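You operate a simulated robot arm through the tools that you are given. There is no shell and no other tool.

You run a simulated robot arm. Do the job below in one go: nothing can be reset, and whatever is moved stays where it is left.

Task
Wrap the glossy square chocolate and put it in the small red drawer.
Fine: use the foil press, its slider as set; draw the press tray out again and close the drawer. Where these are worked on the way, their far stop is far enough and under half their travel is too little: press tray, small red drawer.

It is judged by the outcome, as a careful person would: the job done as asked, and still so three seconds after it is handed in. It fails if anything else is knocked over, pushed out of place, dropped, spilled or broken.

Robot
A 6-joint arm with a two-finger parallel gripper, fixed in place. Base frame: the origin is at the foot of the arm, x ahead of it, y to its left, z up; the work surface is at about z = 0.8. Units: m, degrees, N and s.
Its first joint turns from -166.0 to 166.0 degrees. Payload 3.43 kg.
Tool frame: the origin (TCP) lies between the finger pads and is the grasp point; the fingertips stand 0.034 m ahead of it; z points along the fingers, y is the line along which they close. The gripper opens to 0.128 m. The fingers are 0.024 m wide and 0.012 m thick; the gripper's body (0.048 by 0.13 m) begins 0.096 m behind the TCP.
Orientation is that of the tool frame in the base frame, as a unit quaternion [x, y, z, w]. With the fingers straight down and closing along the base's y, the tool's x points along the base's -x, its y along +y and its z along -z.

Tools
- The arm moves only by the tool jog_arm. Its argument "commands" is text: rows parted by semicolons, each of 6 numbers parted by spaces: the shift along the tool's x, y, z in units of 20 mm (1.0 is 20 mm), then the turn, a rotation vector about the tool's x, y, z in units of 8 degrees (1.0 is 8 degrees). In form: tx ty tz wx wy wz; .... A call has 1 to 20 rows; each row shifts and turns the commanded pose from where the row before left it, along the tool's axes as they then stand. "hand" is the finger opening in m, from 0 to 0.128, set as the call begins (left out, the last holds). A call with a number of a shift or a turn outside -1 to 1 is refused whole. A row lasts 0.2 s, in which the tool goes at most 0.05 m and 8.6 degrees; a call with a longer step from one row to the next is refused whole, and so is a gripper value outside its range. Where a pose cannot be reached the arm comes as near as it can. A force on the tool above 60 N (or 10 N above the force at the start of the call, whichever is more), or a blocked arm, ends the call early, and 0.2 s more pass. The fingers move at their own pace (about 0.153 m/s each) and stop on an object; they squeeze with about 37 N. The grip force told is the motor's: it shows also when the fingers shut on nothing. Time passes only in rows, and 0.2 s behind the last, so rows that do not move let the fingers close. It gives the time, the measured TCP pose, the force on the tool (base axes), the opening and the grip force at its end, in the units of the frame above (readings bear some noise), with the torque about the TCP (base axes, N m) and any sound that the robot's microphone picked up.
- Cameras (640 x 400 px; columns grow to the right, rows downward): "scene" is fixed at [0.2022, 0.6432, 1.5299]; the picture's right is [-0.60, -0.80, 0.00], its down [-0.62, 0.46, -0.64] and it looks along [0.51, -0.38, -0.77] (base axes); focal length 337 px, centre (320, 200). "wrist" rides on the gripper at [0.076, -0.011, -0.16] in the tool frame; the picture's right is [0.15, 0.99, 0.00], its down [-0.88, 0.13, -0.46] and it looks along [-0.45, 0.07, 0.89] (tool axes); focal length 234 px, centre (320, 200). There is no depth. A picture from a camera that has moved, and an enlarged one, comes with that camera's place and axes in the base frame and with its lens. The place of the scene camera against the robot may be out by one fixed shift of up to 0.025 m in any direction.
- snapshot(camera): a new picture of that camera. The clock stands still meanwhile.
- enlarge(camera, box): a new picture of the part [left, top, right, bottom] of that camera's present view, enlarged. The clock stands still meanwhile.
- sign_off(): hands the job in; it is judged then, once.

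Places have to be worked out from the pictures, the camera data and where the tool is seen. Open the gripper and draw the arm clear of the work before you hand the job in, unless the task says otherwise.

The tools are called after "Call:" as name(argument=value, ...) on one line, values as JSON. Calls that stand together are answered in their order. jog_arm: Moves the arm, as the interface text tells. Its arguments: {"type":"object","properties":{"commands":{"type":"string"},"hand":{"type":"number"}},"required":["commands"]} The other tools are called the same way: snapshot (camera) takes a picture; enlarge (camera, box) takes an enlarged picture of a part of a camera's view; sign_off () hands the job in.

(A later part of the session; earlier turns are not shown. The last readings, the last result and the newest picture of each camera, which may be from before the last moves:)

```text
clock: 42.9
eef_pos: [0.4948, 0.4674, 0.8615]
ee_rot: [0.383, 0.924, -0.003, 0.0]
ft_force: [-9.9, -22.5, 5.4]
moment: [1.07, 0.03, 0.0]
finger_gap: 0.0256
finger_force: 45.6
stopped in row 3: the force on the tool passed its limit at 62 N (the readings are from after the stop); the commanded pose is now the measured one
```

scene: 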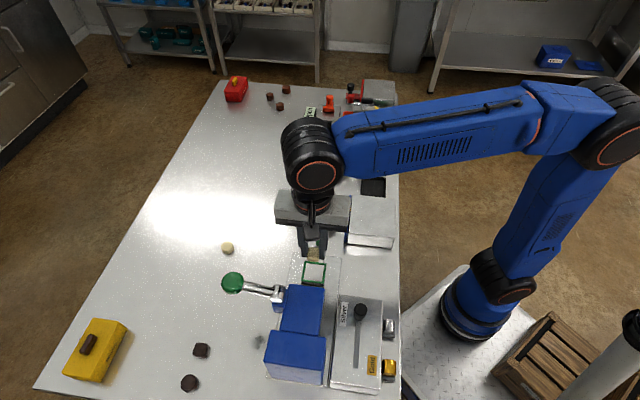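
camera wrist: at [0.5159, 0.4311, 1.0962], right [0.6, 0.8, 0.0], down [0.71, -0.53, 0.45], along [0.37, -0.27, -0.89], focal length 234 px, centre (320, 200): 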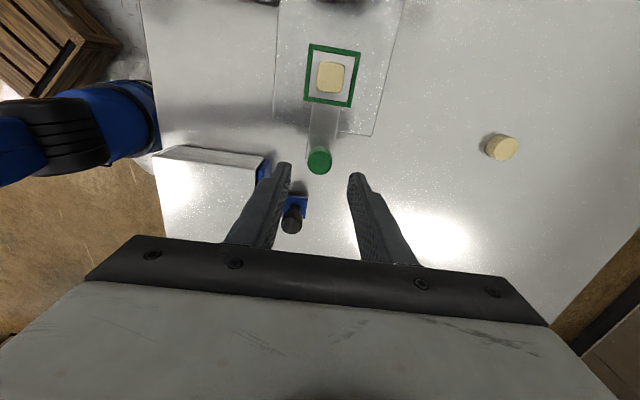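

The tray hit its far stop at p≈0.019 (about 115 mm of travel). I relieve the residual forces a bit, then look before opening.

Call:
jog_arm(commands="-0.02 -0.07 0 0 0 0;0 0 0 0 0 0")

Call:
enlarge(camera="scene", box=[230, 215, 370, 330])

Call:
snapshot(camera="wrist")

```text
clock: 43.5
eef_pos: [0.4949, 0.4679, 0.8628]
ee_rot: [0.383, 0.924, -0.001, 0.0]
ft_force: [-2.2, -13.9, 12.5]
moment: [-0.53, -1.04, 0.04]
finger_gap: 0.0256
finger_force: 44.9
```

```text
3.48 times, centred on (300, 272) of scene
camera zoom: at [0.2022, 0.6432, 1.5299], right [-0.6, -0.8, 0.0], down [-0.62, 0.46, -0.64], along [0.51, -0.38, -0.77], focal length 1172 px, centre (390, -52)
```

zoom: 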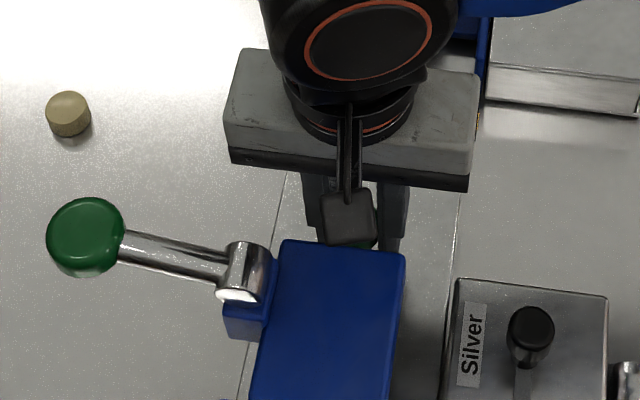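

```text
taken
camera wrist: at [0.4342, 0.5134, 1.022], right [0.6, 0.8, 0.0], down [0.72, -0.53, 0.46], along [0.37, -0.27, -0.89], focal length 234 px, centre (320, 200)
```

wrist: 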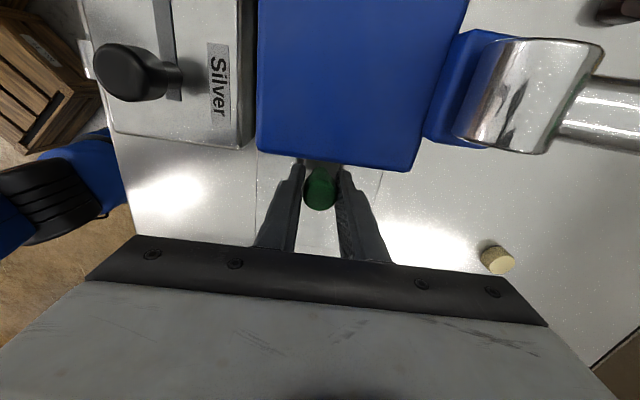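

The tray is fully in. I open the fingers and rise straight up off the knob.

Call:
jog_arm(commands="0 0 0 0 0 0;0 0 0 0 0 0;0 0 0 0 0 0", hand=0.05)

Call:
jog_arm(commands="0 0 -0.5 0 0 0;0 0 -1 0 0 0;0 0 -1 0 0 0;0 0 -1 0 0 0;0 0 -1 0 0 0;0 0 -1 0 0 0;0 0 -1 0 0 0;0 0 -1 0 0 0;0 0 -1 0 0 0;0 0 0 0 0 0")

Call:
snapshot(camera="wrist")

Call:
snapshot(camera="scene")

```text
clock: 44.3
eef_pos: [0.4935, 0.4672, 0.8616]
ee_rot: [0.384, 0.924, -0.002, 0.0]
ft_force: [-0.1, 0.8, 0.4]
moment: [0.0, 0.01, 0.0]
finger_gap: 0.05
finger_force: 0.1
```

```text
clock: 46.5
eef_pos: [0.4947, 0.4688, 1.0321]
ee_rot: [0.383, 0.924, -0.002, 0.0]
ft_force: [0.4, -0.3, -0.9]
moment: [-0.03, 0.02, -0.04]
finger_gap: 0.0499
finger_force: 0.0
```

```text
taken
camera wrist: at [0.4347, 0.5155, 1.192], right [0.6, 0.8, 0.0], down [0.72, -0.53, 0.46], along [0.36, -0.27, -0.89], focal length 234 px, centre (320, 200)
```

wrist: 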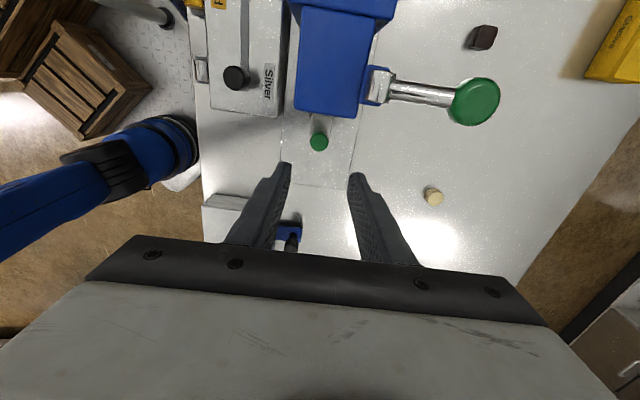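

```text
taken
```

scene: 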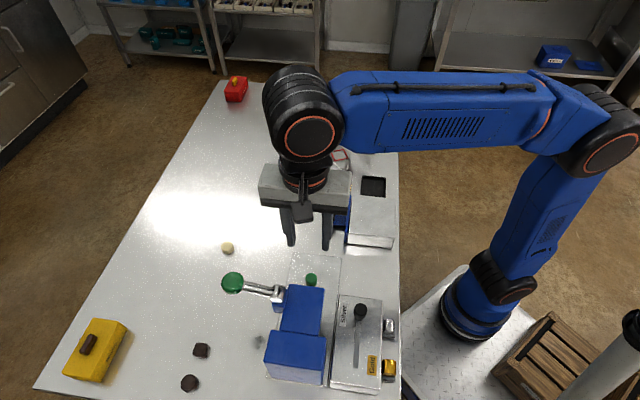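

The ball triangulates again to about (0.5285, 0.615, 0.968). I turn the tool back to −45° so the fingers close along the lever's turning axis, rising a little meanwhile.

Call:
jog_arm(commands="0 0 -0.1 0 0 -0.9375;0 0 -0.1 0 0 -0.9375;0 0 -0.1 0 0 -0.9375;0 0 -0.1 0 0 -0.9375;0 0 -0.1 0 0 -0.9375;0 0 -0.1 0 0 -0.9375;0 0 -0.1 0 0 -0.9375;0 0 -0.1 0 0 -0.9375;0 0 -0.1 0 0 -0.9375;0 0 -0.1 0 0 -0.9375;0 0 -0.1 0 0 -0.9375;0 0 -0.1 0 0 -0.9375", hand=0.08)

Call:
jog_arm(commands="-0.9 0 0 0 0 0;-0.9 0 0 0 0 0;-0.9 0 0 0 0 0;-0.9 0 0 0 0 0;-0.9 0 0 0 0 0;-0.9 0 0 0 0 0;-0.9 0 0 0 0 0;0 0 0 0 0 0")

```text
clock: 49.1
eef_pos: [0.4936, 0.4684, 1.0538]
ee_rot: [-0.384, 0.923, -0.002, -0.001]
ft_force: [0.3, 0.1, 0.7]
moment: [0.03, 0.03, -0.03]
finger_gap: 0.08
finger_force: 0.1
```

```text
clock: 50.9
eef_pos: [0.5848, 0.5557, 1.0538]
ee_rot: [-0.384, 0.923, -0.001, -0.002]
ft_force: [0.3, 0.3, 0.3]
moment: [-0.02, 0.0, 0.02]
finger_gap: 0.0799
finger_force: 0.0
```

At z=1.054 the tips clear the ball top (~0.99). I move −e1 over the ball and look.

Call:
jog_arm(commands="0 0.82 0 0 0 0;0 0.82 0 0 0 0;0 0.82 0 0 0 0;0 0.82 0 0 0 0;-0.1 0.8 0 0 0 0;0 0 0 0 0 0")

Call:
snapshot(camera="wrist")

Call:
snapshot(camera="scene")

```text
clock: 52.3
eef_pos: [0.5268, 0.6166, 1.0532]
ee_rot: [-0.383, 0.924, -0.001, -0.002]
ft_force: [0.1, 0.5, -0.1]
moment: [-0.03, -0.02, 0.02]
finger_gap: 0.0798
finger_force: 0.1
```

```text
taken
camera wrist: at [0.4832, 0.5557, 1.2131], right [-0.8, 0.6, 0.0], down [0.53, 0.72, 0.45], along [0.27, 0.36, -0.89], focal length 234 px, centre (320, 200)
```

wrist: 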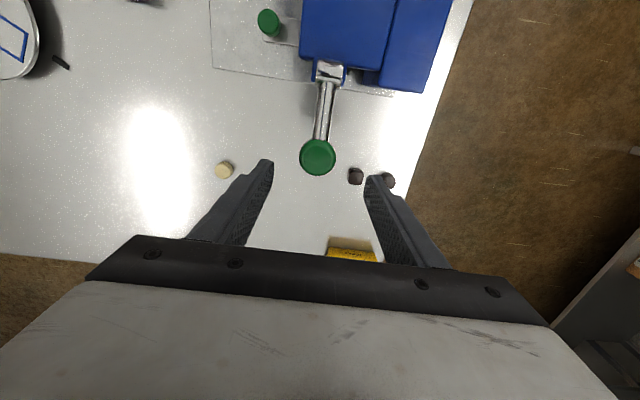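

```text
taken
```

scene: 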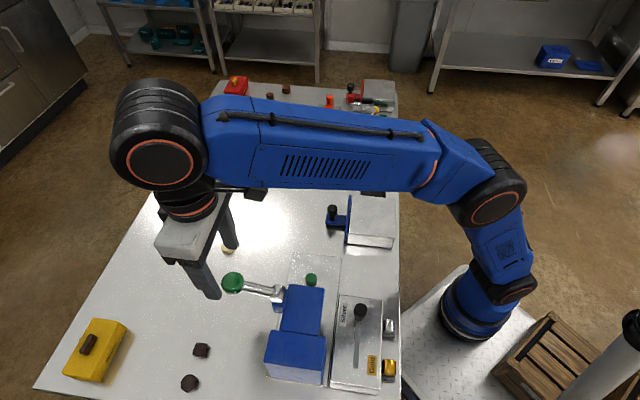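

Ball is centred between the fingers within ~3 mm. I descend to the ball's height and close gently on it.

Call:
jog_arm(commands="0.07 -0.17 0.85 0 0 0;0 0 0.85 0 0 0;0 0 0.85 0 0 0;0 0 0.85 0 0 0;0 0 0.8 0 0 0;0 0 0 0 0 0")

Call:
enlarge(camera="wrist", box=[220, 50, 420, 240])

Call:
enlarge(camera="scene", box=[150, 210, 340, 350])

```text
clock: 53.7
eef_pos: [0.5283, 0.6128, 0.9711]
ee_rot: [-0.383, 0.924, -0.001, -0.001]
ft_force: [0.0, 0.3, 0.2]
moment: [-0.01, 0.01, -0.01]
finger_gap: 0.0797
finger_force: 0.0
```

```text
2.11 times, centred on (320, 145) of wrist
camera zoom: at [0.4846, 0.5515, 1.1311], right [-0.8, 0.6, 0.0], down [0.53, 0.72, 0.45], along [0.27, 0.36, -0.89], focal length 493 px, centre (320, 316)
```

zoom: 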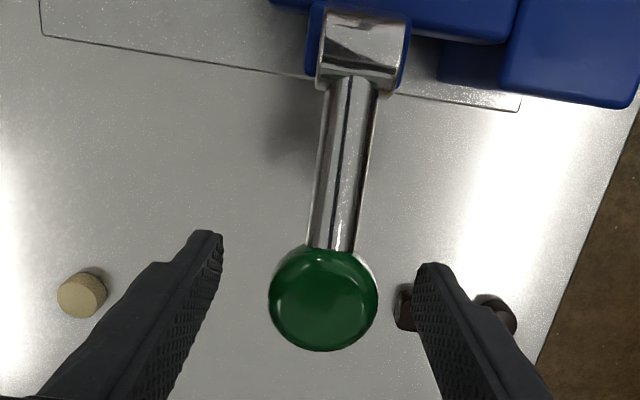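

```text
2.86 times, centred on (245, 280) of scene
camera zoom: at [0.2022, 0.6432, 1.5299], right [-0.6, -0.8, 0.0], down [-0.62, 0.46, -0.64], along [0.51, -0.38, -0.77], focal length 963 px, centre (534, -29)
```

zoom: 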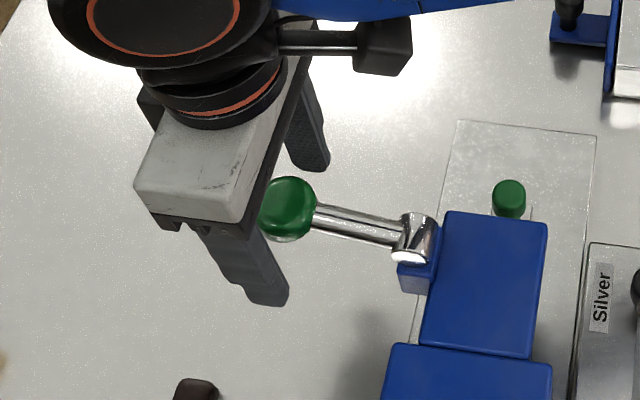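

Knob is between the fingers. I close them on it.

Call:
jog_arm(commands="0 0 0 0 0 0;0 0 0 0 0 0;0 0 0 0 0 0", hand=0.03)

```text
clock: 54.5
eef_pos: [0.5273, 0.6121, 0.971]
ee_rot: [-0.383, 0.924, 0.0, -0.001]
ft_force: [-5.8, 8.4, -2.3]
moment: [0.57, 0.37, 0.1]
finger_gap: 0.0397
finger_force: 44.8
```

Held at 40 mm. I pull the knob down along its arc in small steps, watching the force.

Call:
jog_arm(commands="-0.04 0.02 0.37 0 0 0;-0.02 0 0.37 0 0 0;0 0 0 0 0 0")

Call:
enlarge(camera="scene", box=[150, 210, 340, 350])

```text
clock: 55.3
eef_pos: [0.5293, 0.6136, 0.9575]
ee_rot: [-0.383, 0.924, -0.001, -0.002]
ft_force: [0.4, 21.1, 16.6]
moment: [-0.44, 1.01, -0.07]
finger_gap: 0.0399
finger_force: 45.4
```

```text
2.86 times, centred on (245, 280) of scene
camera zoom: at [0.2022, 0.6432, 1.5299], right [-0.6, -0.8, 0.0], down [-0.62, 0.46, -0.64], along [0.51, -0.38, -0.77], focal length 963 px, centre (534, -29)
```

zoom: 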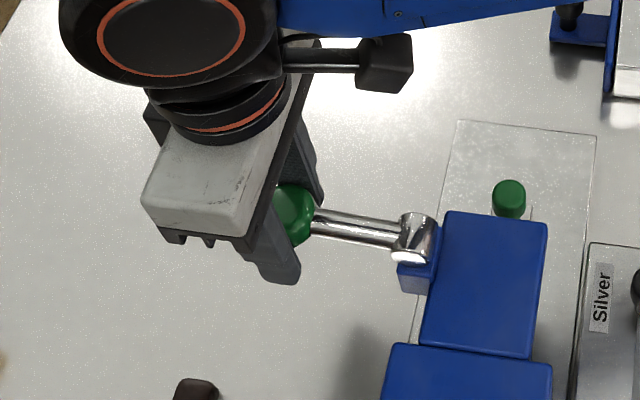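

The lever moves with moderate resistance (17 N); the side force suggests I should track slightly outward. I continue a further step.

Call:
jog_arm(commands="-0.05 0.05 0.35 0 0 0;0 0 0.35 0 0 0;0 0 0 0 0 0")

Call:
snapshot(camera="wrist")

Call:
enlarge(camera="scene", box=[150, 210, 340, 350])

```text
clock: 56.1
eef_pos: [0.5307, 0.6135, 0.9429]
ee_rot: [-0.383, 0.924, -0.002, -0.001]
ft_force: [-5.4, -1.3, 8.0]
moment: [-0.21, 0.23, -0.14]
finger_gap: 0.0397
finger_force: 45.0
```

```text
taken
camera wrist: at [0.4849, 0.5531, 1.1034], right [-0.8, 0.6, 0.0], down [0.53, 0.72, 0.45], along [0.27, 0.36, -0.89], focal length 234 px, centre (320, 200)
```

wrist: 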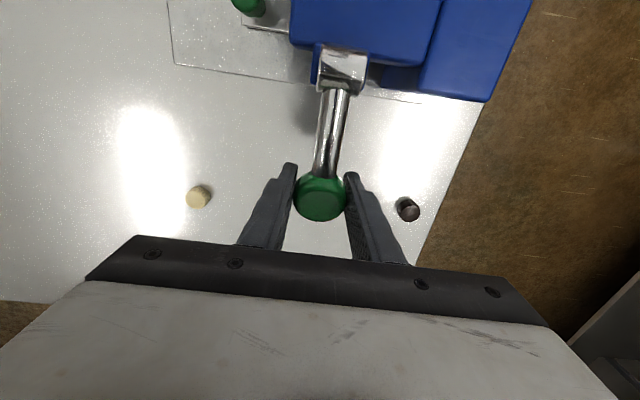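

```text
2.86 times, centred on (245, 280) of scene
camera zoom: at [0.2022, 0.6432, 1.5299], right [-0.6, -0.8, 0.0], down [-0.62, 0.46, -0.64], along [0.51, -0.38, -0.77], focal length 963 px, centre (534, -29)
```

zoom: 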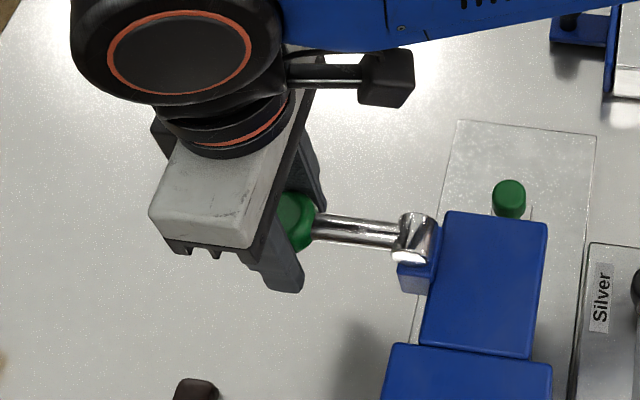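

The knob follows (now z≈0.943) with low resistance. I continue down the arc.

Call:
jog_arm(commands="0.03 0.02 0.37 0 0 0;0.06 0 0.36 0 0 0;0 0 0 0 0 0")

Call:
jog_arm(commands="0.09 0 0.35 0 0 0;0.12 0 0.35 0 0 0;0 0 0 0 0 0")

Call:
enlarge(camera="scene", box=[150, 210, 340, 350])

```text
clock: 56.9
eef_pos: [0.529, 0.6142, 0.9261]
ee_rot: [-0.382, 0.924, -0.002, -0.002]
ft_force: [7.0, -17.3, 1.7]
moment: [0.31, -0.41, -0.2]
finger_gap: 0.0399
finger_force: 45.2
```

```text
clock: 57.7
eef_pos: [0.5256, 0.6107, 0.9138]
ee_rot: [-0.383, 0.924, 0.0, -0.002]
ft_force: [24.0, -13.5, 18.7]
moment: [-0.52, 1.07, -0.08]
finger_gap: 0.0399
finger_force: 45.0
```

```text
2.86 times, centred on (245, 280) of scene
camera zoom: at [0.2022, 0.6432, 1.5299], right [-0.6, -0.8, 0.0], down [-0.62, 0.46, -0.64], along [0.51, -0.38, -0.77], focal length 963 px, centre (534, -29)
```

zoom: 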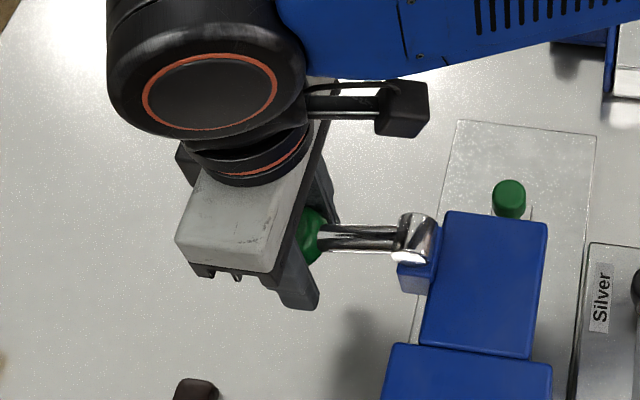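

Continuing down with a 1.4 mm lateral correction.

Call:
jog_arm(commands="0.08 -0.07 0.33 0 0 0;0.12 0 0.33 0 0 0;0 0 0 0 0 0")

Call:
jog_arm(commands="0.16 0 0.32 0 0 0;0.18 0 0.3 0 0 0;0 0 0 0 0 0")

Call:
enlarge(camera="scene", box=[150, 210, 340, 350])

```text
clock: 58.5
eef_pos: [0.5228, 0.6069, 0.9013]
ee_rot: [-0.383, 0.924, 0.0, -0.001]
ft_force: [23.5, -9.6, 32.0]
moment: [0.3, 0.11, -0.08]
finger_gap: 0.0399
finger_force: 45.5
```

```text
clock: 59.3
eef_pos: [0.5181, 0.6031, 0.8851]
ee_rot: [-0.383, 0.924, -0.002, -0.002]
ft_force: [12.9, -10.1, 4.9]
moment: [0.48, 0.3, -0.15]
finger_gap: 0.0397
finger_force: 8.6
```

```text
2.86 times, centred on (245, 280) of scene
camera zoom: at [0.2022, 0.6432, 1.5299], right [-0.6, -0.8, 0.0], down [-0.62, 0.46, -0.64], along [0.51, -0.38, -0.77], focal length 963 px, centre (534, -29)
```

zoom: 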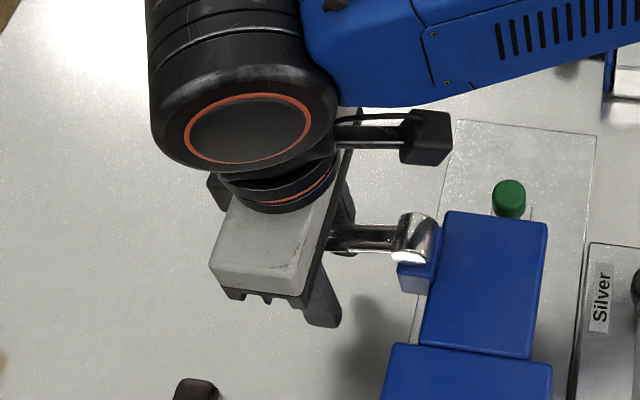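

Grip force changed to 8.6 N, perhaps a shift of the knob in the grip. I look with the wrist camera.

Call:
snapshot(camera="wrist")

Call:
enlarge(camera="wrist", box=[250, 60, 390, 250])

```text
taken
camera wrist: at [0.4741, 0.5422, 1.0462], right [-0.8, 0.6, 0.0], down [0.53, 0.72, 0.45], along [0.27, 0.36, -0.89], focal length 234 px, centre (320, 200)
```

wrist: 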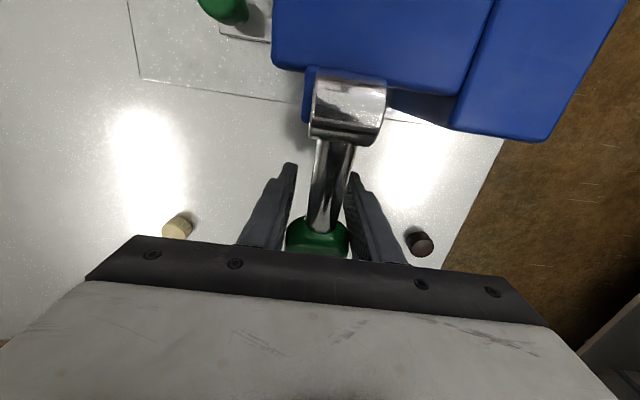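

```text
2.11 times, centred on (320, 155) of wrist
camera zoom: at [0.4741, 0.5422, 1.0462], right [-0.8, 0.6, 0.0], down [0.53, 0.72, 0.45], along [0.27, 0.36, -0.89], focal length 493 px, centre (320, 295)
```

zoom: 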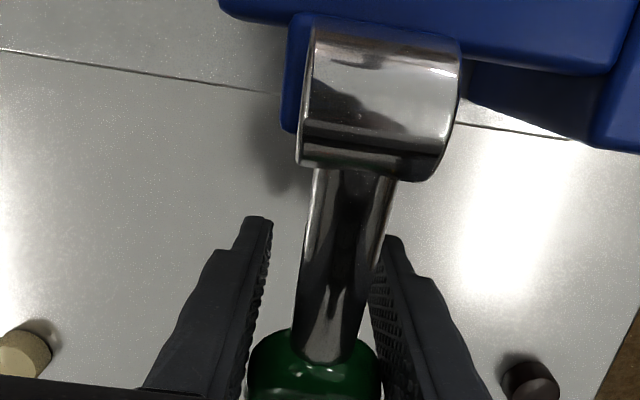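

The knob has slid up in the grip: it sits near z≈0.93 (lever ~16° below level) while the tool went on to 0.885. I open the fingers and see whether the lever stays or springs back.

Call:
jog_arm(commands="0 0 0 0 0 0;0 0 0 0 0 0", hand=0.08)

Call:
snapshot(camera="wrist")

Call:
enlarge(camera="scene", box=[150, 210, 340, 350])

```text
clock: 59.9
eef_pos: [0.5173, 0.6033, 0.8874]
ee_rot: [-0.382, 0.924, -0.001, -0.001]
ft_force: [-0.9, 0.4, -0.5]
moment: [-0.02, 0.01, 0.03]
finger_gap: 0.0797
finger_force: 0.0
```

```text
taken
camera wrist: at [0.4737, 0.5426, 1.0472], right [-0.8, 0.6, 0.0], down [0.53, 0.72, 0.45], along [0.27, 0.36, -0.89], focal length 234 px, centre (320, 200)
```

wrist: 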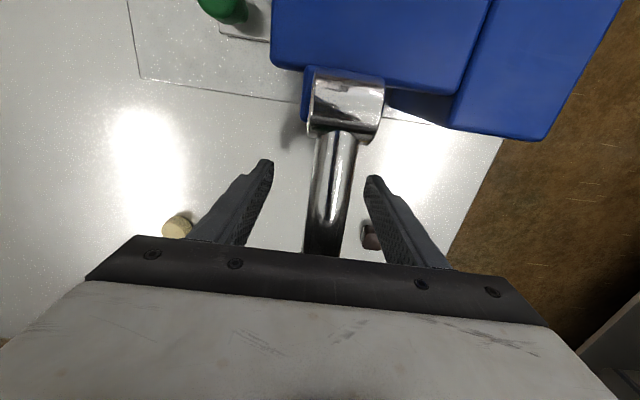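

```text
2.86 times, centred on (245, 280) of scene
camera zoom: at [0.2022, 0.6432, 1.5299], right [-0.6, -0.8, 0.0], down [-0.62, 0.46, -0.64], along [0.51, -0.38, -0.77], focal length 963 px, centre (534, -29)
```

zoom: 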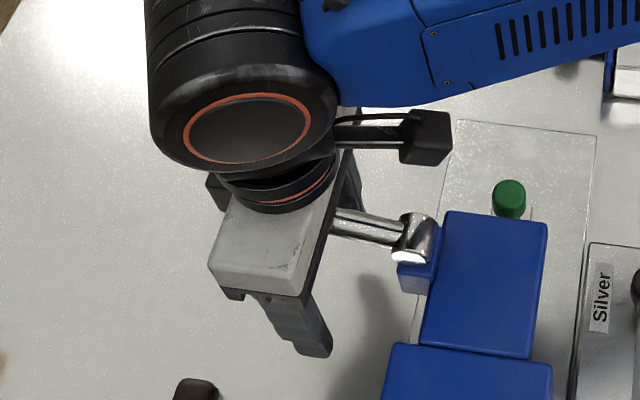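

The lever is sprung and rose again once released. I rise clear, close the fingers, and will press it down from above with closed fingertips instead.

Call:
jog_arm(commands="-0.3 0 -0.3 0 0 0;-0.3 0 -0.6 0 0 0;0 0 -1 0 0 0;0 0 -1 0 0 0;0 0 -1 0 0 0;0 0 -1 0 0 0;0 0 -1 0 0 0;0 0 -1 0 0 0;0 0 -1 0 0 0;0 0 -0.5 0 0 0;0 0 0 0 0 0")

Call:
snapshot(camera="wrist")

Call:
snapshot(camera="scene")

```text
clock: 62.3
eef_pos: [0.5266, 0.6112, 1.0575]
ee_rot: [-0.383, 0.924, -0.002, -0.001]
ft_force: [-0.4, -0.5, -0.3]
moment: [-0.01, -0.02, 0.0]
finger_gap: 0.0798
finger_force: 0.0
```

```text
taken
camera wrist: at [0.4818, 0.5499, 1.217], right [-0.8, 0.6, 0.0], down [0.53, 0.72, 0.45], along [0.27, 0.36, -0.89], focal length 234 px, centre (320, 200)
```

wrist: 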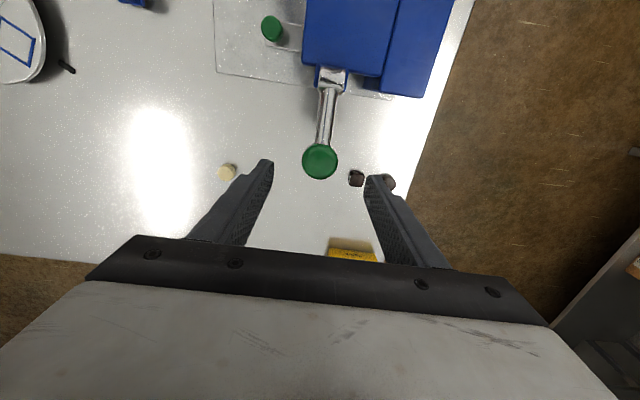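

```text
taken
```

scene: 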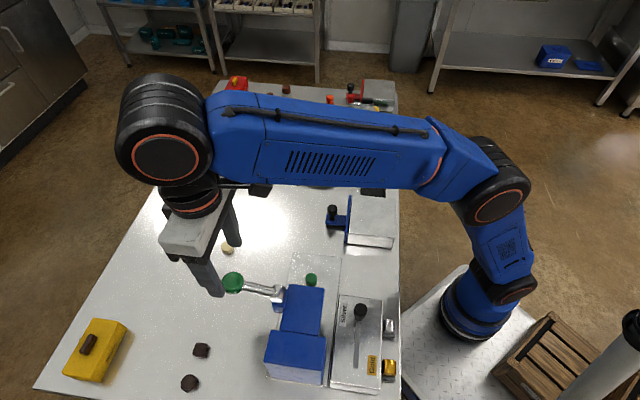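

The lever is back at rest. I close the fingers and bring the tips down onto the knob's top (expected contact near TCP z≈1.02).

Call:
jog_arm(commands="0 0 0 0 0 0;0 0 0 0 0 0;0 0 0.6 0 0 0;0 0 0.6 0 0 0;0 0 0 0 0 0", hand=0)

Call:
jog_arm(commands="0 0 0.3 0 0 0;0 0 0.3 0 0 0;0 0 0 0 0 0")

```text
clock: 63.5
eef_pos: [0.5275, 0.6102, 1.0309]
ee_rot: [-0.383, 0.924, -0.001, -0.001]
ft_force: [-0.7, 0.5, 0.6]
moment: [-0.04, 0.01, -0.05]
finger_gap: 0.0002
finger_force: 32.6
```

```text
clock: 64.3
eef_pos: [0.5269, 0.6109, 1.0188]
ee_rot: [-0.383, 0.924, -0.002, -0.001]
ft_force: [0.0, 0.2, 0.6]
moment: [-0.02, 0.01, 0.03]
finger_gap: 0.0
finger_force: 33.3
```

Call:
jog_arm(commands="0 0 0.3 0 0 0;0 0 0.3 0 0 0;0 0 0 0 0 0")

Call:
enlarge(camera="wrist", box=[250, 60, 390, 250])

Call:
enlarge(camera="scene", box=[150, 210, 340, 350])

```text
clock: 65.1
eef_pos: [0.5262, 0.61, 1.0068]
ee_rot: [-0.383, 0.924, -0.002, -0.001]
ft_force: [1.4, 0.7, 2.1]
moment: [-0.03, -0.01, 0.04]
finger_gap: 0.0
finger_force: 32.8
```

```text
2.11 times, centred on (320, 155) of wrist
camera zoom: at [0.483, 0.5497, 1.168], right [-0.8, 0.6, 0.0], down [0.53, 0.72, 0.45], along [0.27, 0.36, -0.89], focal length 493 px, centre (320, 295)
```

zoom: 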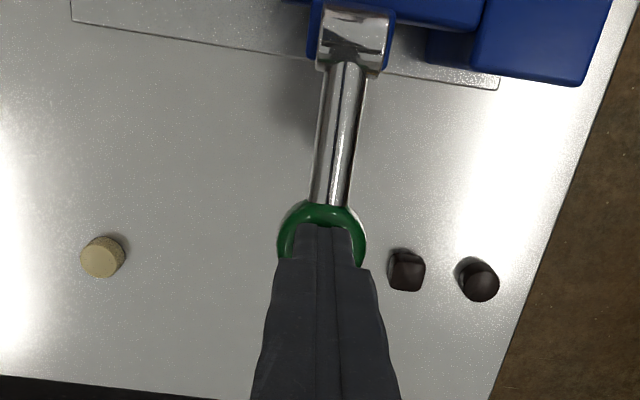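

```text
2.86 times, centred on (245, 280) of scene
camera zoom: at [0.2022, 0.6432, 1.5299], right [-0.6, -0.8, 0.0], down [-0.62, 0.46, -0.64], along [0.51, -0.38, -0.77], focal length 963 px, centre (534, -29)
```

zoom: 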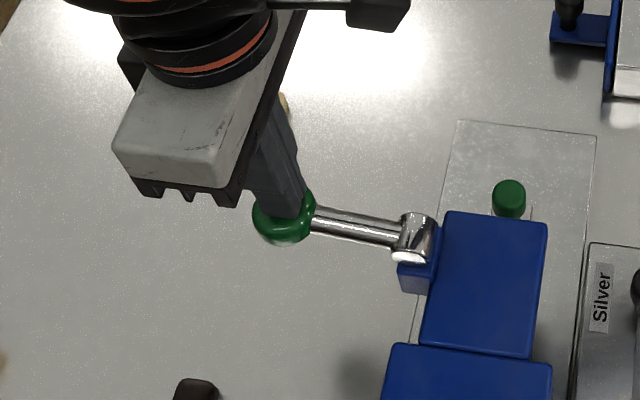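

The tips touch the knob's top at TCP z≈1.007 with slight force. I press down along the arc in steps.

Call:
jog_arm(commands="-0.01 0 0.36 0 0 0;-0.01 0 0.36 0 0 0;0 0 0 0 0 0")

Call:
jog_arm(commands="0.05 0 0.36 0 0 0;0.05 0 0.35 0 0 0;0 0 0 0 0 0")

Call:
enlarge(camera="scene", box=[150, 210, 340, 350])

```text
clock: 65.9
eef_pos: [0.528, 0.6109, 0.9921]
ee_rot: [-0.383, 0.924, -0.001, -0.001]
ft_force: [3.2, 3.6, 6.1]
moment: [0.05, -0.08, 0.0]
finger_gap: 0.0
finger_force: 32.9
```

```text
clock: 66.7
eef_pos: [0.5245, 0.6095, 0.9779]
ee_rot: [-0.382, 0.924, -0.001, -0.002]
ft_force: [3.1, 2.0, 8.9]
moment: [0.02, 0.01, 0.04]
finger_gap: 0.0001
finger_force: 32.4
```

```text
2.86 times, centred on (245, 280) of scene
camera zoom: at [0.2022, 0.6432, 1.5299], right [-0.6, -0.8, 0.0], down [-0.62, 0.46, -0.64], along [0.51, -0.38, -0.77], focal length 963 px, centre (534, -29)
```

zoom: 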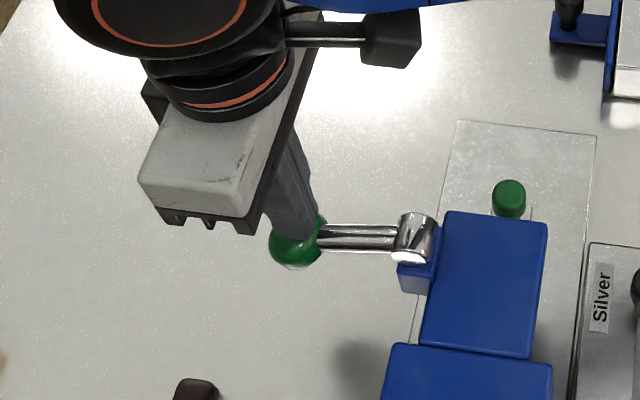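

The knob goes down smoothly under ~9 N. I keep pressing along the arc.

Call:
jog_arm(commands="0.1 0 0.35 0 0 0;0.12 0 0.34 0 0 0;0 0 0 0 0 0")

Call:
jog_arm(commands="0.16 0 0.32 0 0 0;0.18 0 0.31 0 0 0;0 0 0 0 0 0")

Call:
enlarge(camera="scene", box=[150, 210, 340, 350])

Call:
enlarge(camera="wrist", box=[250, 60, 390, 250])

```text
clock: 67.2
eef_pos: [0.5234, 0.6074, 0.9756]
ee_rot: [-0.383, 0.924, 0.003, 0.004]
ft_force: [-2.8, -2.7, 10.9]
moment: [-0.14, 0.13, 0.08]
finger_gap: 0.0
finger_force: 32.8
stopped in row 2: the force on the tool passed its limit at 73 N (the readings are from after the stop); the commanded pose is now the measured one
```

```text
clock: 67.7
eef_pos: [0.5214, 0.6051, 0.9756]
ee_rot: [-0.382, 0.924, 0.008, 0.009]
ft_force: [-2.2, -3.7, 10.5]
moment: [-0.14, 0.11, 0.03]
finger_gap: 0.0
finger_force: 33.2
stopped in row 2: the force on the tool passed its limit at 72 N (the readings are from after the stop); the commanded pose is now the measured one
```

```text
2.86 times, centred on (245, 280) of scene
camera zoom: at [0.2022, 0.6432, 1.5299], right [-0.6, -0.8, 0.0], down [-0.62, 0.46, -0.64], along [0.51, -0.38, -0.77], focal length 963 px, centre (534, -29)
```

zoom: 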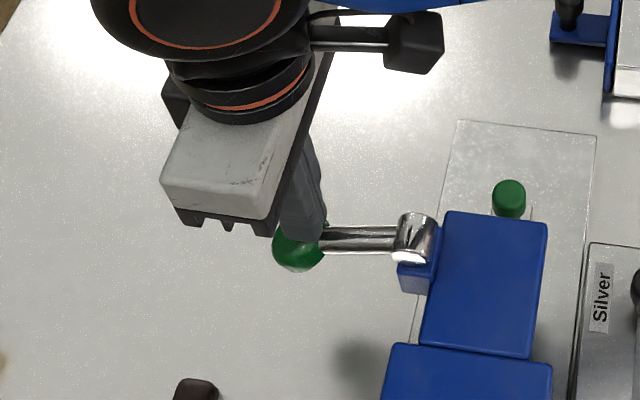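

```text
2.11 times, centred on (320, 155) of wrist
camera zoom: at [0.4754, 0.5398, 1.134], right [-0.8, 0.6, 0.0], down [0.53, 0.7, 0.48], along [0.28, 0.38, -0.88], focal length 493 px, centre (320, 295)
```

zoom: 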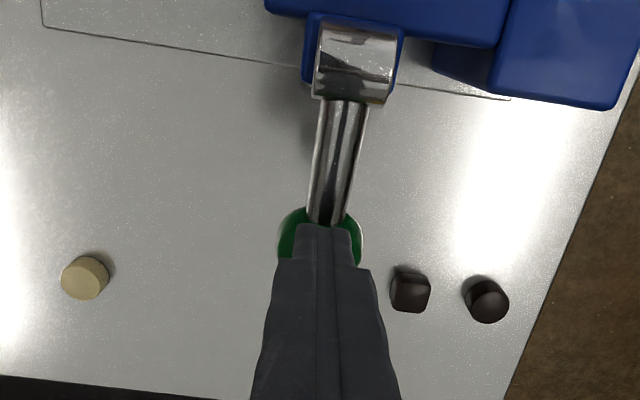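

A firm stop came at tool z≈0.976 (over 70 N), so the lever is fully pressed. I now rise to let it spring back, and correct the slight tilt the stop caused.

Call:
jog_arm(commands="0 0 -0.5 0 0 0;0 0 -1 0 0 0;0 0 -1 0 0 0;0 0 -1 0 0 0;0 0 -0.7 0 0 0;0 0 0 0 0 0")

Call:
snapshot(camera="wrist")

Call:
enlarge(camera="scene", box=[150, 210, 340, 350])

```text
clock: 69.1
eef_pos: [0.5219, 0.6056, 1.0581]
ee_rot: [-0.382, 0.924, 0.007, 0.008]
ft_force: [1.0, -0.4, 0.0]
moment: [0.02, -0.02, -0.01]
finger_gap: 0.0002
finger_force: 33.3
```

```text
taken
camera wrist: at [0.476, 0.5403, 1.2171], right [-0.8, 0.6, 0.0], down [0.53, 0.7, 0.48], along [0.28, 0.38, -0.88], focal length 234 px, centre (320, 200)
```

wrist: 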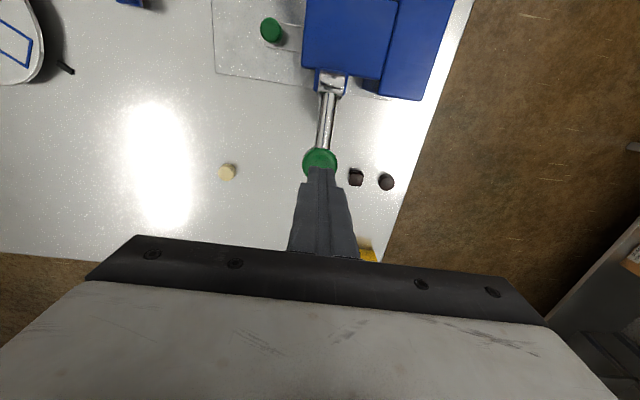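

```text
2.86 times, centred on (245, 280) of scene
camera zoom: at [0.2022, 0.6432, 1.5299], right [-0.6, -0.8, 0.0], down [-0.62, 0.46, -0.64], along [0.51, -0.38, -0.77], focal length 963 px, centre (534, -29)
```

zoom: 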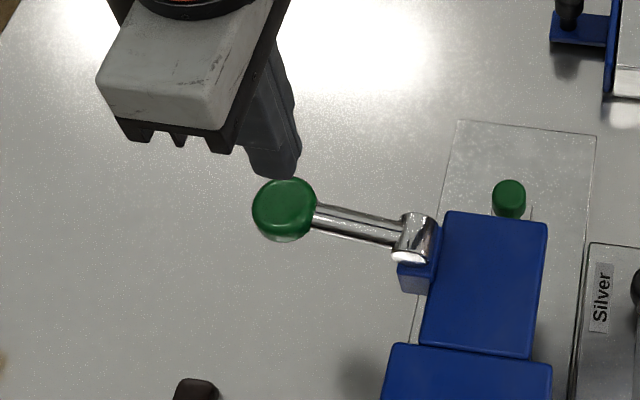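

The lever is back at rest. I level the tool, move above the tray knob, and turn the tool +90° again.

Call:
jog_arm(commands="0 0 0 0.049 0.144 0;0.97 -0.65 0 0 0 0;0.97 -0.65 0 0 0 0;0.97 -0.65 0 0 0 0;0.97 -0.65 0 0 0 0;0.97 -0.65 0 0 0 0;0.97 -0.65 0 0 0 0;0 0 0 0 0 0")

Call:
jog_arm(commands="0 0 0 0 0 0.9375;0 0 0 0 0 0.9375;0 0 0 0 0 0.9375;0 0 0 0 0 0.9375;0 0 0 0 0 0.9375;0 0 0 0 0 0.9375;0 0 0 0 0 0.9375;0 0 0 0 0 0.9375;0 0 0 0 0 0.9375;0 0 0 0 0 0.9375;0 0 0 0 0 0.9375;0 0 0 0 0 0.9375;0 0 0 0 0 0", hand=0.05)

Call:
snapshot(camera="wrist")

```text
clock: 70.9
eef_pos: [0.4936, 0.4653, 1.0577]
ee_rot: [-0.381, 0.924, 0.001, 0.001]
ft_force: [0.7, 0.5, 0.7]
moment: [0.03, 0.04, -0.01]
finger_gap: 0.0
finger_force: 32.8
```

```text
clock: 73.7
eef_pos: [0.4944, 0.4663, 1.0589]
ee_rot: [0.384, 0.923, 0.001, -0.001]
ft_force: [0.1, -0.3, 0.5]
moment: [0.0, 0.0, -0.02]
finger_gap: 0.05
finger_force: 0.1
```

```text
taken
camera wrist: at [0.4327, 0.5119, 1.2183], right [0.6, 0.8, 0.0], down [0.71, -0.53, 0.46], along [0.37, -0.27, -0.89], focal length 234 px, centre (320, 200)
```

wrist: 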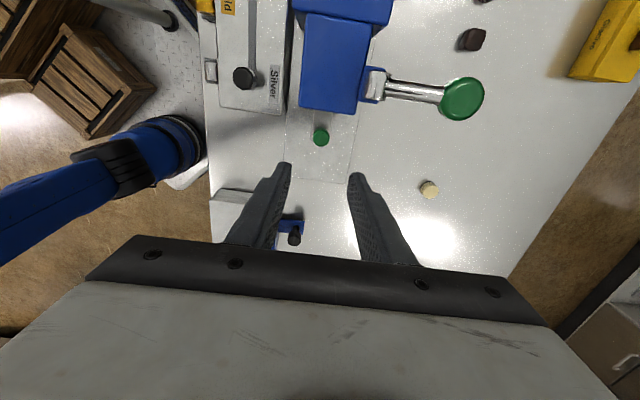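

The knob is right below. I descend around it to z≈0.862 and close.

Call:
jog_arm(commands="0 0 0.98 0 0 0;0 0 0.98 0 0 0;0 0 0.98 0 0 0;0 0 0.98 0 0 0;0 0 0.98 0 0 0;0 0 0.98 0 0 0;0 0 0.98 0 0 0;0 0 0.98 0 0 0;0 0 0.98 0 0 0;0 0 0.98 0 0 0;0 0 0 0 0 0")

Call:
jog_arm(commands="0 0 0 0 0 0;0 0 0 0 0 0;0 0 0 0 0 0", hand=0.01)

```text
clock: 76.1
eef_pos: [0.4937, 0.4664, 0.862]
ee_rot: [0.384, 0.923, 0.0, 0.0]
ft_force: [-0.4, 0.0, 0.7]
moment: [0.0, -0.05, 0.02]
finger_gap: 0.0501
finger_force: 0.0
```

```text
clock: 76.9
eef_pos: [0.4954, 0.4669, 0.863]
ee_rot: [0.383, 0.924, 0.001, 0.0]
ft_force: [6.4, 6.9, -0.7]
moment: [-0.2, 0.34, -0.03]
finger_gap: 0.0258
finger_force: 44.6
```

Gripped and nearly balanced. I draw the tray out along +e1, in chunks.

Call:
jog_arm(commands="-0.4 0 0 0 0 0;-0.6 0 0 0 0 0;-0.6 0 0 0 0 0;-0.6 0 0 0 0 0;0 0 0 0 0 0")

Call:
jog_arm(commands="-0.6 0 0 0 0 0;-0.6 0 0 0 0 0;-0.6 0 0 0 0 0;0 0 0 0 0 0")

```text
clock: 78.1
eef_pos: [0.5254, 0.4357, 0.8613]
ee_rot: [0.383, 0.924, 0.002, 0.0]
ft_force: [31.8, 31.8, 22.6]
moment: [-0.88, -0.21, 0.0]
finger_gap: 0.0255
finger_force: 44.6
```

```text
clock: 79.1
eef_pos: [0.5515, 0.4093, 0.8615]
ee_rot: [0.384, 0.923, 0.002, -0.001]
ft_force: [30.4, 33.0, 27.2]
moment: [0.14, 0.66, -0.06]
finger_gap: 0.0257
finger_force: 44.9
```

Side force has grown (~45 N toward +e2, 27 N up), so I correct by ~2.5 mm and 1 mm, then pull the last ~33 mm.

Call:
jog_arm(commands="0 0.12 -0.07 0 0 0;0 0 0 0 0 0")

Call:
jog_arm(commands="-0.5 0 0 0 0 0;-0.5 0 0 0 0 0;-0.3 0 0 0 0 0;0 0 0 0 0 0")

```text
clock: 79.7
eef_pos: [0.5511, 0.4101, 0.8614]
ee_rot: [0.384, 0.923, -0.001, 0.0]
ft_force: [7.8, 8.5, 1.7]
moment: [0.46, -0.06, 0.07]
finger_gap: 0.0256
finger_force: 45.3
```

```text
clock: 80.7
eef_pos: [0.5683, 0.3931, 0.8623]
ee_rot: [0.383, 0.924, -0.002, -0.001]
ft_force: [-23.2, -21.8, -33.3]
moment: [0.72, -0.71, -0.04]
finger_gap: 0.0259
finger_force: 45.5
```

Correcting sideways/down again, then continuing to the outer stop (~10 mm left).

Call:
jog_arm(commands="0 -0.1 0.08 0 0 0;0 0 0 0 0 0")

Call:
jog_arm(commands="-0.25 0 0 0 0 0;-0.25 0 0 0 0 0;0 0 0 0 0 0")

Call:
snapshot(camera="wrist")

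```text
clock: 81.3
eef_pos: [0.5697, 0.3918, 0.8623]
ee_rot: [0.384, 0.923, 0.0, 0.001]
ft_force: [-9.3, -10.3, -16.0]
moment: [-0.7, -0.42, 0.08]
finger_gap: 0.0255
finger_force: 44.9
```

```text
clock: 82.1
eef_pos: [0.5758, 0.3867, 0.861]
ee_rot: [0.383, 0.924, 0.001, -0.001]
ft_force: [-24.5, 13.0, -4.7]
moment: [0.51, 0.85, -0.03]
finger_gap: 0.0258
finger_force: 45.1
```

```text
taken
camera wrist: at [0.5151, 0.4316, 1.0231], right [0.6, 0.8, 0.0], down [0.71, -0.53, 0.45], along [0.37, -0.27, -0.89], focal length 234 px, centre (320, 200)
```

wrist: 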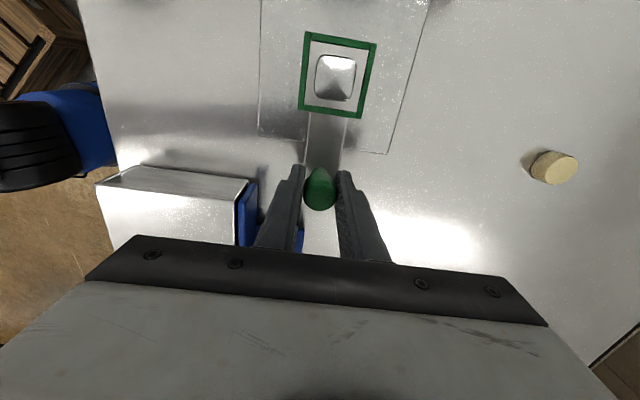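

The chocolate is wrapped in silver foil and the tray is at its outer stop (p≈0.134, −27 N along the track). I relieve the pull slightly, open, and rise.

Call:
jog_arm(commands="0.05 0 0 0 0 0;0 0 0 0 0 0")

Call:
jog_arm(commands="0 0 0 0 0 0;0 0 0 0 0 0;0 0 0 0 0 0", hand=0.05)

Call:
jog_arm(commands="0 0 -0.5 0 0 0;0 0 -1 0 0 0;0 0 -1 0 0 0;0 0 -1 0 0 0;0 0 -1 0 0 0;0 0 -1 0 0 0;0 0 -1 0 0 0;0 0 -1 0 0 0;0 0 -1 0 0 0;0 0 -1 0 0 0;0 0 0 0 0 0")

Call:
snapshot(camera="wrist")

Call:
snapshot(camera="scene")

```text
clock: 82.7
eef_pos: [0.5751, 0.3861, 0.8628]
ee_rot: [0.383, 0.924, 0.001, -0.001]
ft_force: [-16.2, 21.2, 6.4]
moment: [0.51, 0.79, 0.0]
finger_gap: 0.0256
finger_force: 45.1
```

```text
clock: 83.5
eef_pos: [0.5756, 0.3852, 0.8608]
ee_rot: [0.384, 0.923, 0.001, 0.001]
ft_force: [0.0, 0.4, 0.5]
moment: [-0.01, 0.01, 0.02]
finger_gap: 0.05
finger_force: 0.0
```

```text
clock: 85.9
eef_pos: [0.5763, 0.3841, 1.0526]
ee_rot: [0.383, 0.924, 0.001, 0.0]
ft_force: [0.2, 0.1, 1.0]
moment: [-0.03, -0.03, -0.02]
finger_gap: 0.0501
finger_force: 0.1
```

```text
taken
camera wrist: at [0.5154, 0.4303, 1.2134], right [0.6, 0.8, 0.0], down [0.71, -0.53, 0.46], along [0.37, -0.27, -0.89], focal length 234 px, centre (320, 200)
```

wrist: 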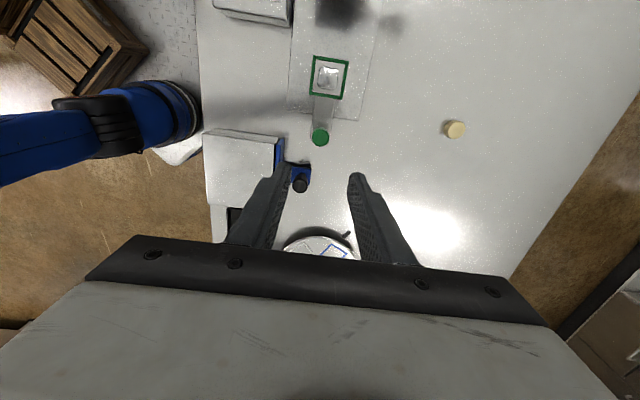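

```text
taken
```

scene: 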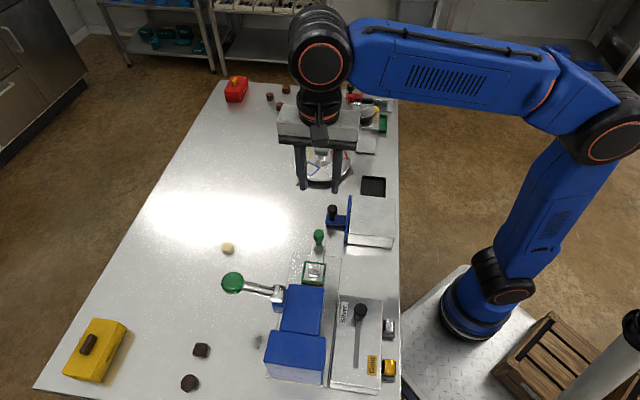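

Silver-wrapped chocolate waits on the drawn-out tray. Next I prepare the small red drawer: turn the tool to face outward, tilt it 30° outward for reach, and move over to look at it.

Call:
jog_arm(commands="0 0 0 0 0 -0.9375;0 0 0 0 0 -0.9375;0 0 0 0 0 -0.9375;0 0 0 0 0 -0.9375;0 0 0 0 0 -0.9375;0 0 0 0 0 -0.9375;0 0 0 0 -0.9375 0;0 0 0 0 -0.9375 0;0 0 0 0 -0.9375 0;0 0 0 0 -0.9375 0;0 0 0 0 0 0", hand=0.06)

Call:
jog_arm(commands="-0.25 -0.97 0.08 0 0 0;-0.25 -0.97 0.08 0 0 0;-0.25 -0.97 0.08 0 0 0;-0.25 -0.97 0.08 0 0 0;-0.25 -0.97 0.08 0 0 0;-0.25 -0.97 0.08 0 0 0;-0.25 -0.97 0.08 0 0 0;-0.25 -0.97 0.08 0 0 0;-0.25 -0.97 0.08 0 0 0;-0.25 -0.97 0.08 0 0 0;-0.25 -0.97 0.08 0 0 0;-0.25 -0.97 0.08 0 0 0;-0.25 -0.97 0.08 0 0 0;-0.25 -0.97 0.08 0 0 0;-0.25 -0.97 0.08 0 0 0;-0.25 -0.97 0.08 0 0 0;-0.25 -0.97 0.08 0 0 0;-0.25 -0.97 0.08 0 0 0;-0.25 -0.97 0.08 0 0 0;-0.25 -0.97 0.08 0 0 0")

Call:
snapshot(camera="wrist")

```text
clock: 88.3
eef_pos: [0.576, 0.3855, 1.0505]
ee_rot: [0.001, 0.966, 0.0, 0.259]
ft_force: [0.4, -0.2, -0.6]
moment: [-0.01, -0.03, 0.01]
finger_gap: 0.06
finger_force: 0.1
```

```text
clock: 92.5
eef_pos: [0.6753, -0.0024, 1.0735]
ee_rot: [0.0, 0.966, 0.001, 0.259]
ft_force: [-0.8, -0.4, -0.9]
moment: [0.02, -0.02, 0.02]
finger_gap: 0.0599
finger_force: 0.0
```

```text
taken
camera wrist: at [0.5313, -0.0139, 1.175], right [-0.13, 0.99, -0.07], down [0.53, 0.13, 0.83], along [0.84, 0.07, -0.55], focal length 234 px, centre (320, 200)
```

wrist: 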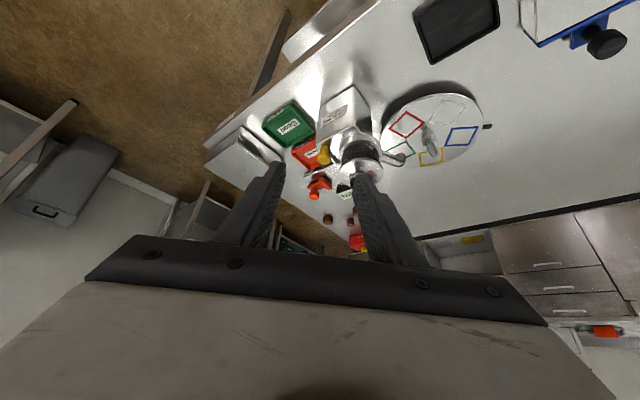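

The red cabinet is behind the left finger; I move further right (−y) to bring it between the fingers.

Call:
jog_arm(commands="-0.24 -0.95 0.14 0 0 0;-0.24 -0.95 0.14 0 0 0;-0.24 -0.95 0.14 0 0 0;-0.24 -0.95 0.14 0 0 0;-0.24 -0.95 0.14 0 0 0;-0.24 -0.95 0.14 0 0 0;-0.24 -0.95 0.14 0 0 0;-0.24 -0.95 0.14 0 0 0;0 0 0 0 0 0", hand=0.128)

Call:
snapshot(camera="wrist")

Call:
enlarge(camera="wrist", box=[260, 90, 420, 240])

```text
clock: 94.5
eef_pos: [0.7214, -0.1556, 1.0738]
ee_rot: [0.001, 0.966, 0.001, 0.259]
ft_force: [0.6, -0.3, -0.1]
moment: [0.03, 0.02, 0.02]
finger_gap: 0.1279
finger_force: 0.0
```

```text
taken
camera wrist: at [0.5777, -0.1669, 1.1745], right [-0.13, 0.99, -0.07], down [0.53, 0.13, 0.84], along [0.84, 0.07, -0.55], focal length 234 px, centre (320, 200)
```

wrist: 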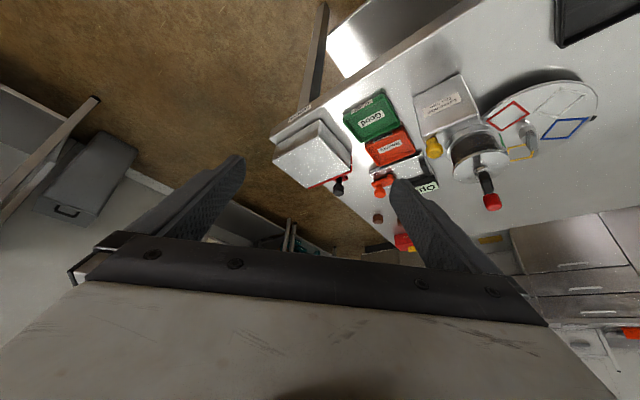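

```text
2.67 times, centred on (340, 165) of wrist
camera zoom: at [0.5777, -0.1669, 1.1745], right [-0.13, 0.99, -0.07], down [0.53, 0.13, 0.84], along [0.84, 0.07, -0.55], focal length 624 px, centre (267, 293)
```

zoom: 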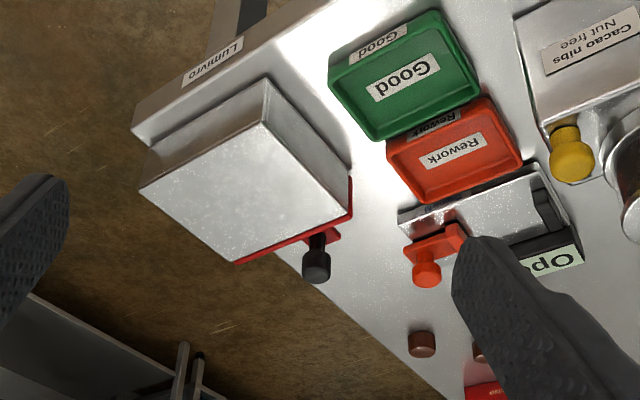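

The red drawer's knob triangulates to about (1.018, −0.09, top ~0.86), with cabinet top ≈0.845 and drawer opening along +e2. I approach it with the 30° tilt, first to (0.97, −0.09, 0.96).

Call:
jog_arm(commands="-0.661 0.275 0.93 0 0 0;-0.661 0.275 0.93 0 0 0;-0.661 0.275 0.93 0 0 0;-0.661 0.275 0.93 0 0 0;-0.661 0.275 0.93 0 0 0;-0.661 0.275 0.93 0 0 0;-0.661 0.275 0.93 0 0 0;-0.661 0.275 0.93 0 0 0;-0.661 0.275 0.93 0 0 0;-0.661 0.275 0.93 0 0 0;-0.661 0.275 0.93 0 0 0;-0.661 0.275 0.93 0 0 0;0 0 0 0 0 0", hand=0.06)

Call:
snapshot(camera="wrist")

Call:
enlarge(camera="wrist", box=[220, 100, 420, 250])

Call:
snapshot(camera="scene")

```text
clock: 97.3
eef_pos: [0.9691, -0.0893, 0.9549]
ee_rot: [0.001, 0.966, 0.0, 0.259]
ft_force: [-0.3, 0.0, 0.3]
moment: [0.0, -0.01, -0.01]
finger_gap: 0.06
finger_force: 0.2
```

```text
taken
camera wrist: at [0.8245, -0.1, 1.0571], right [-0.13, 0.99, -0.07], down [0.53, 0.13, 0.84], along [0.84, 0.07, -0.55], focal length 234 px, centre (320, 200)
```

wrist: 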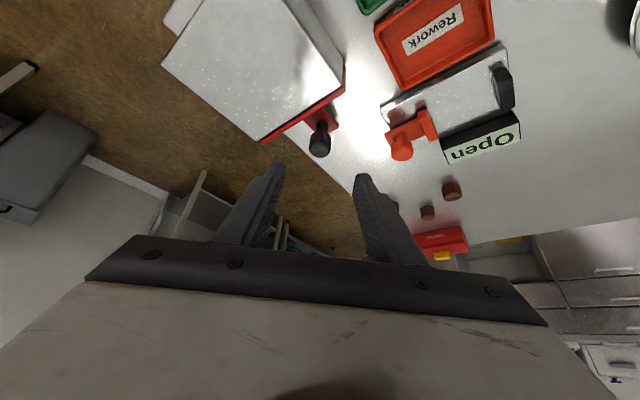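

```text
2.67 times, centred on (320, 175) of wrist
camera zoom: at [0.8245, -0.1, 1.0571], right [-0.13, 0.99, -0.07], down [0.53, 0.13, 0.84], along [0.84, 0.07, -0.55], focal length 624 px, centre (320, 267)
```

zoom: 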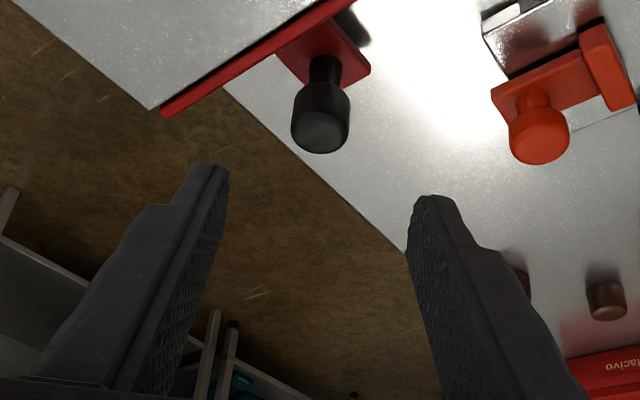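

```text
taken
```

scene: 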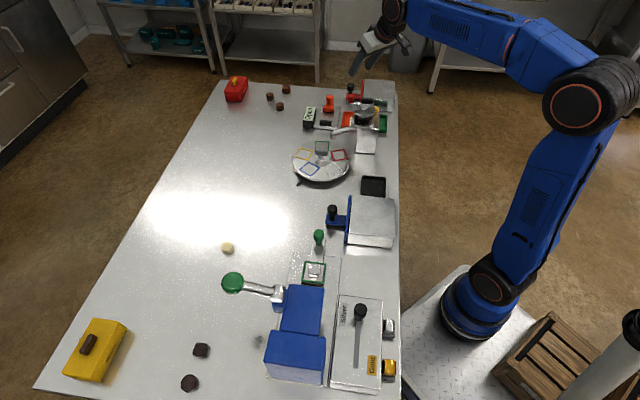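

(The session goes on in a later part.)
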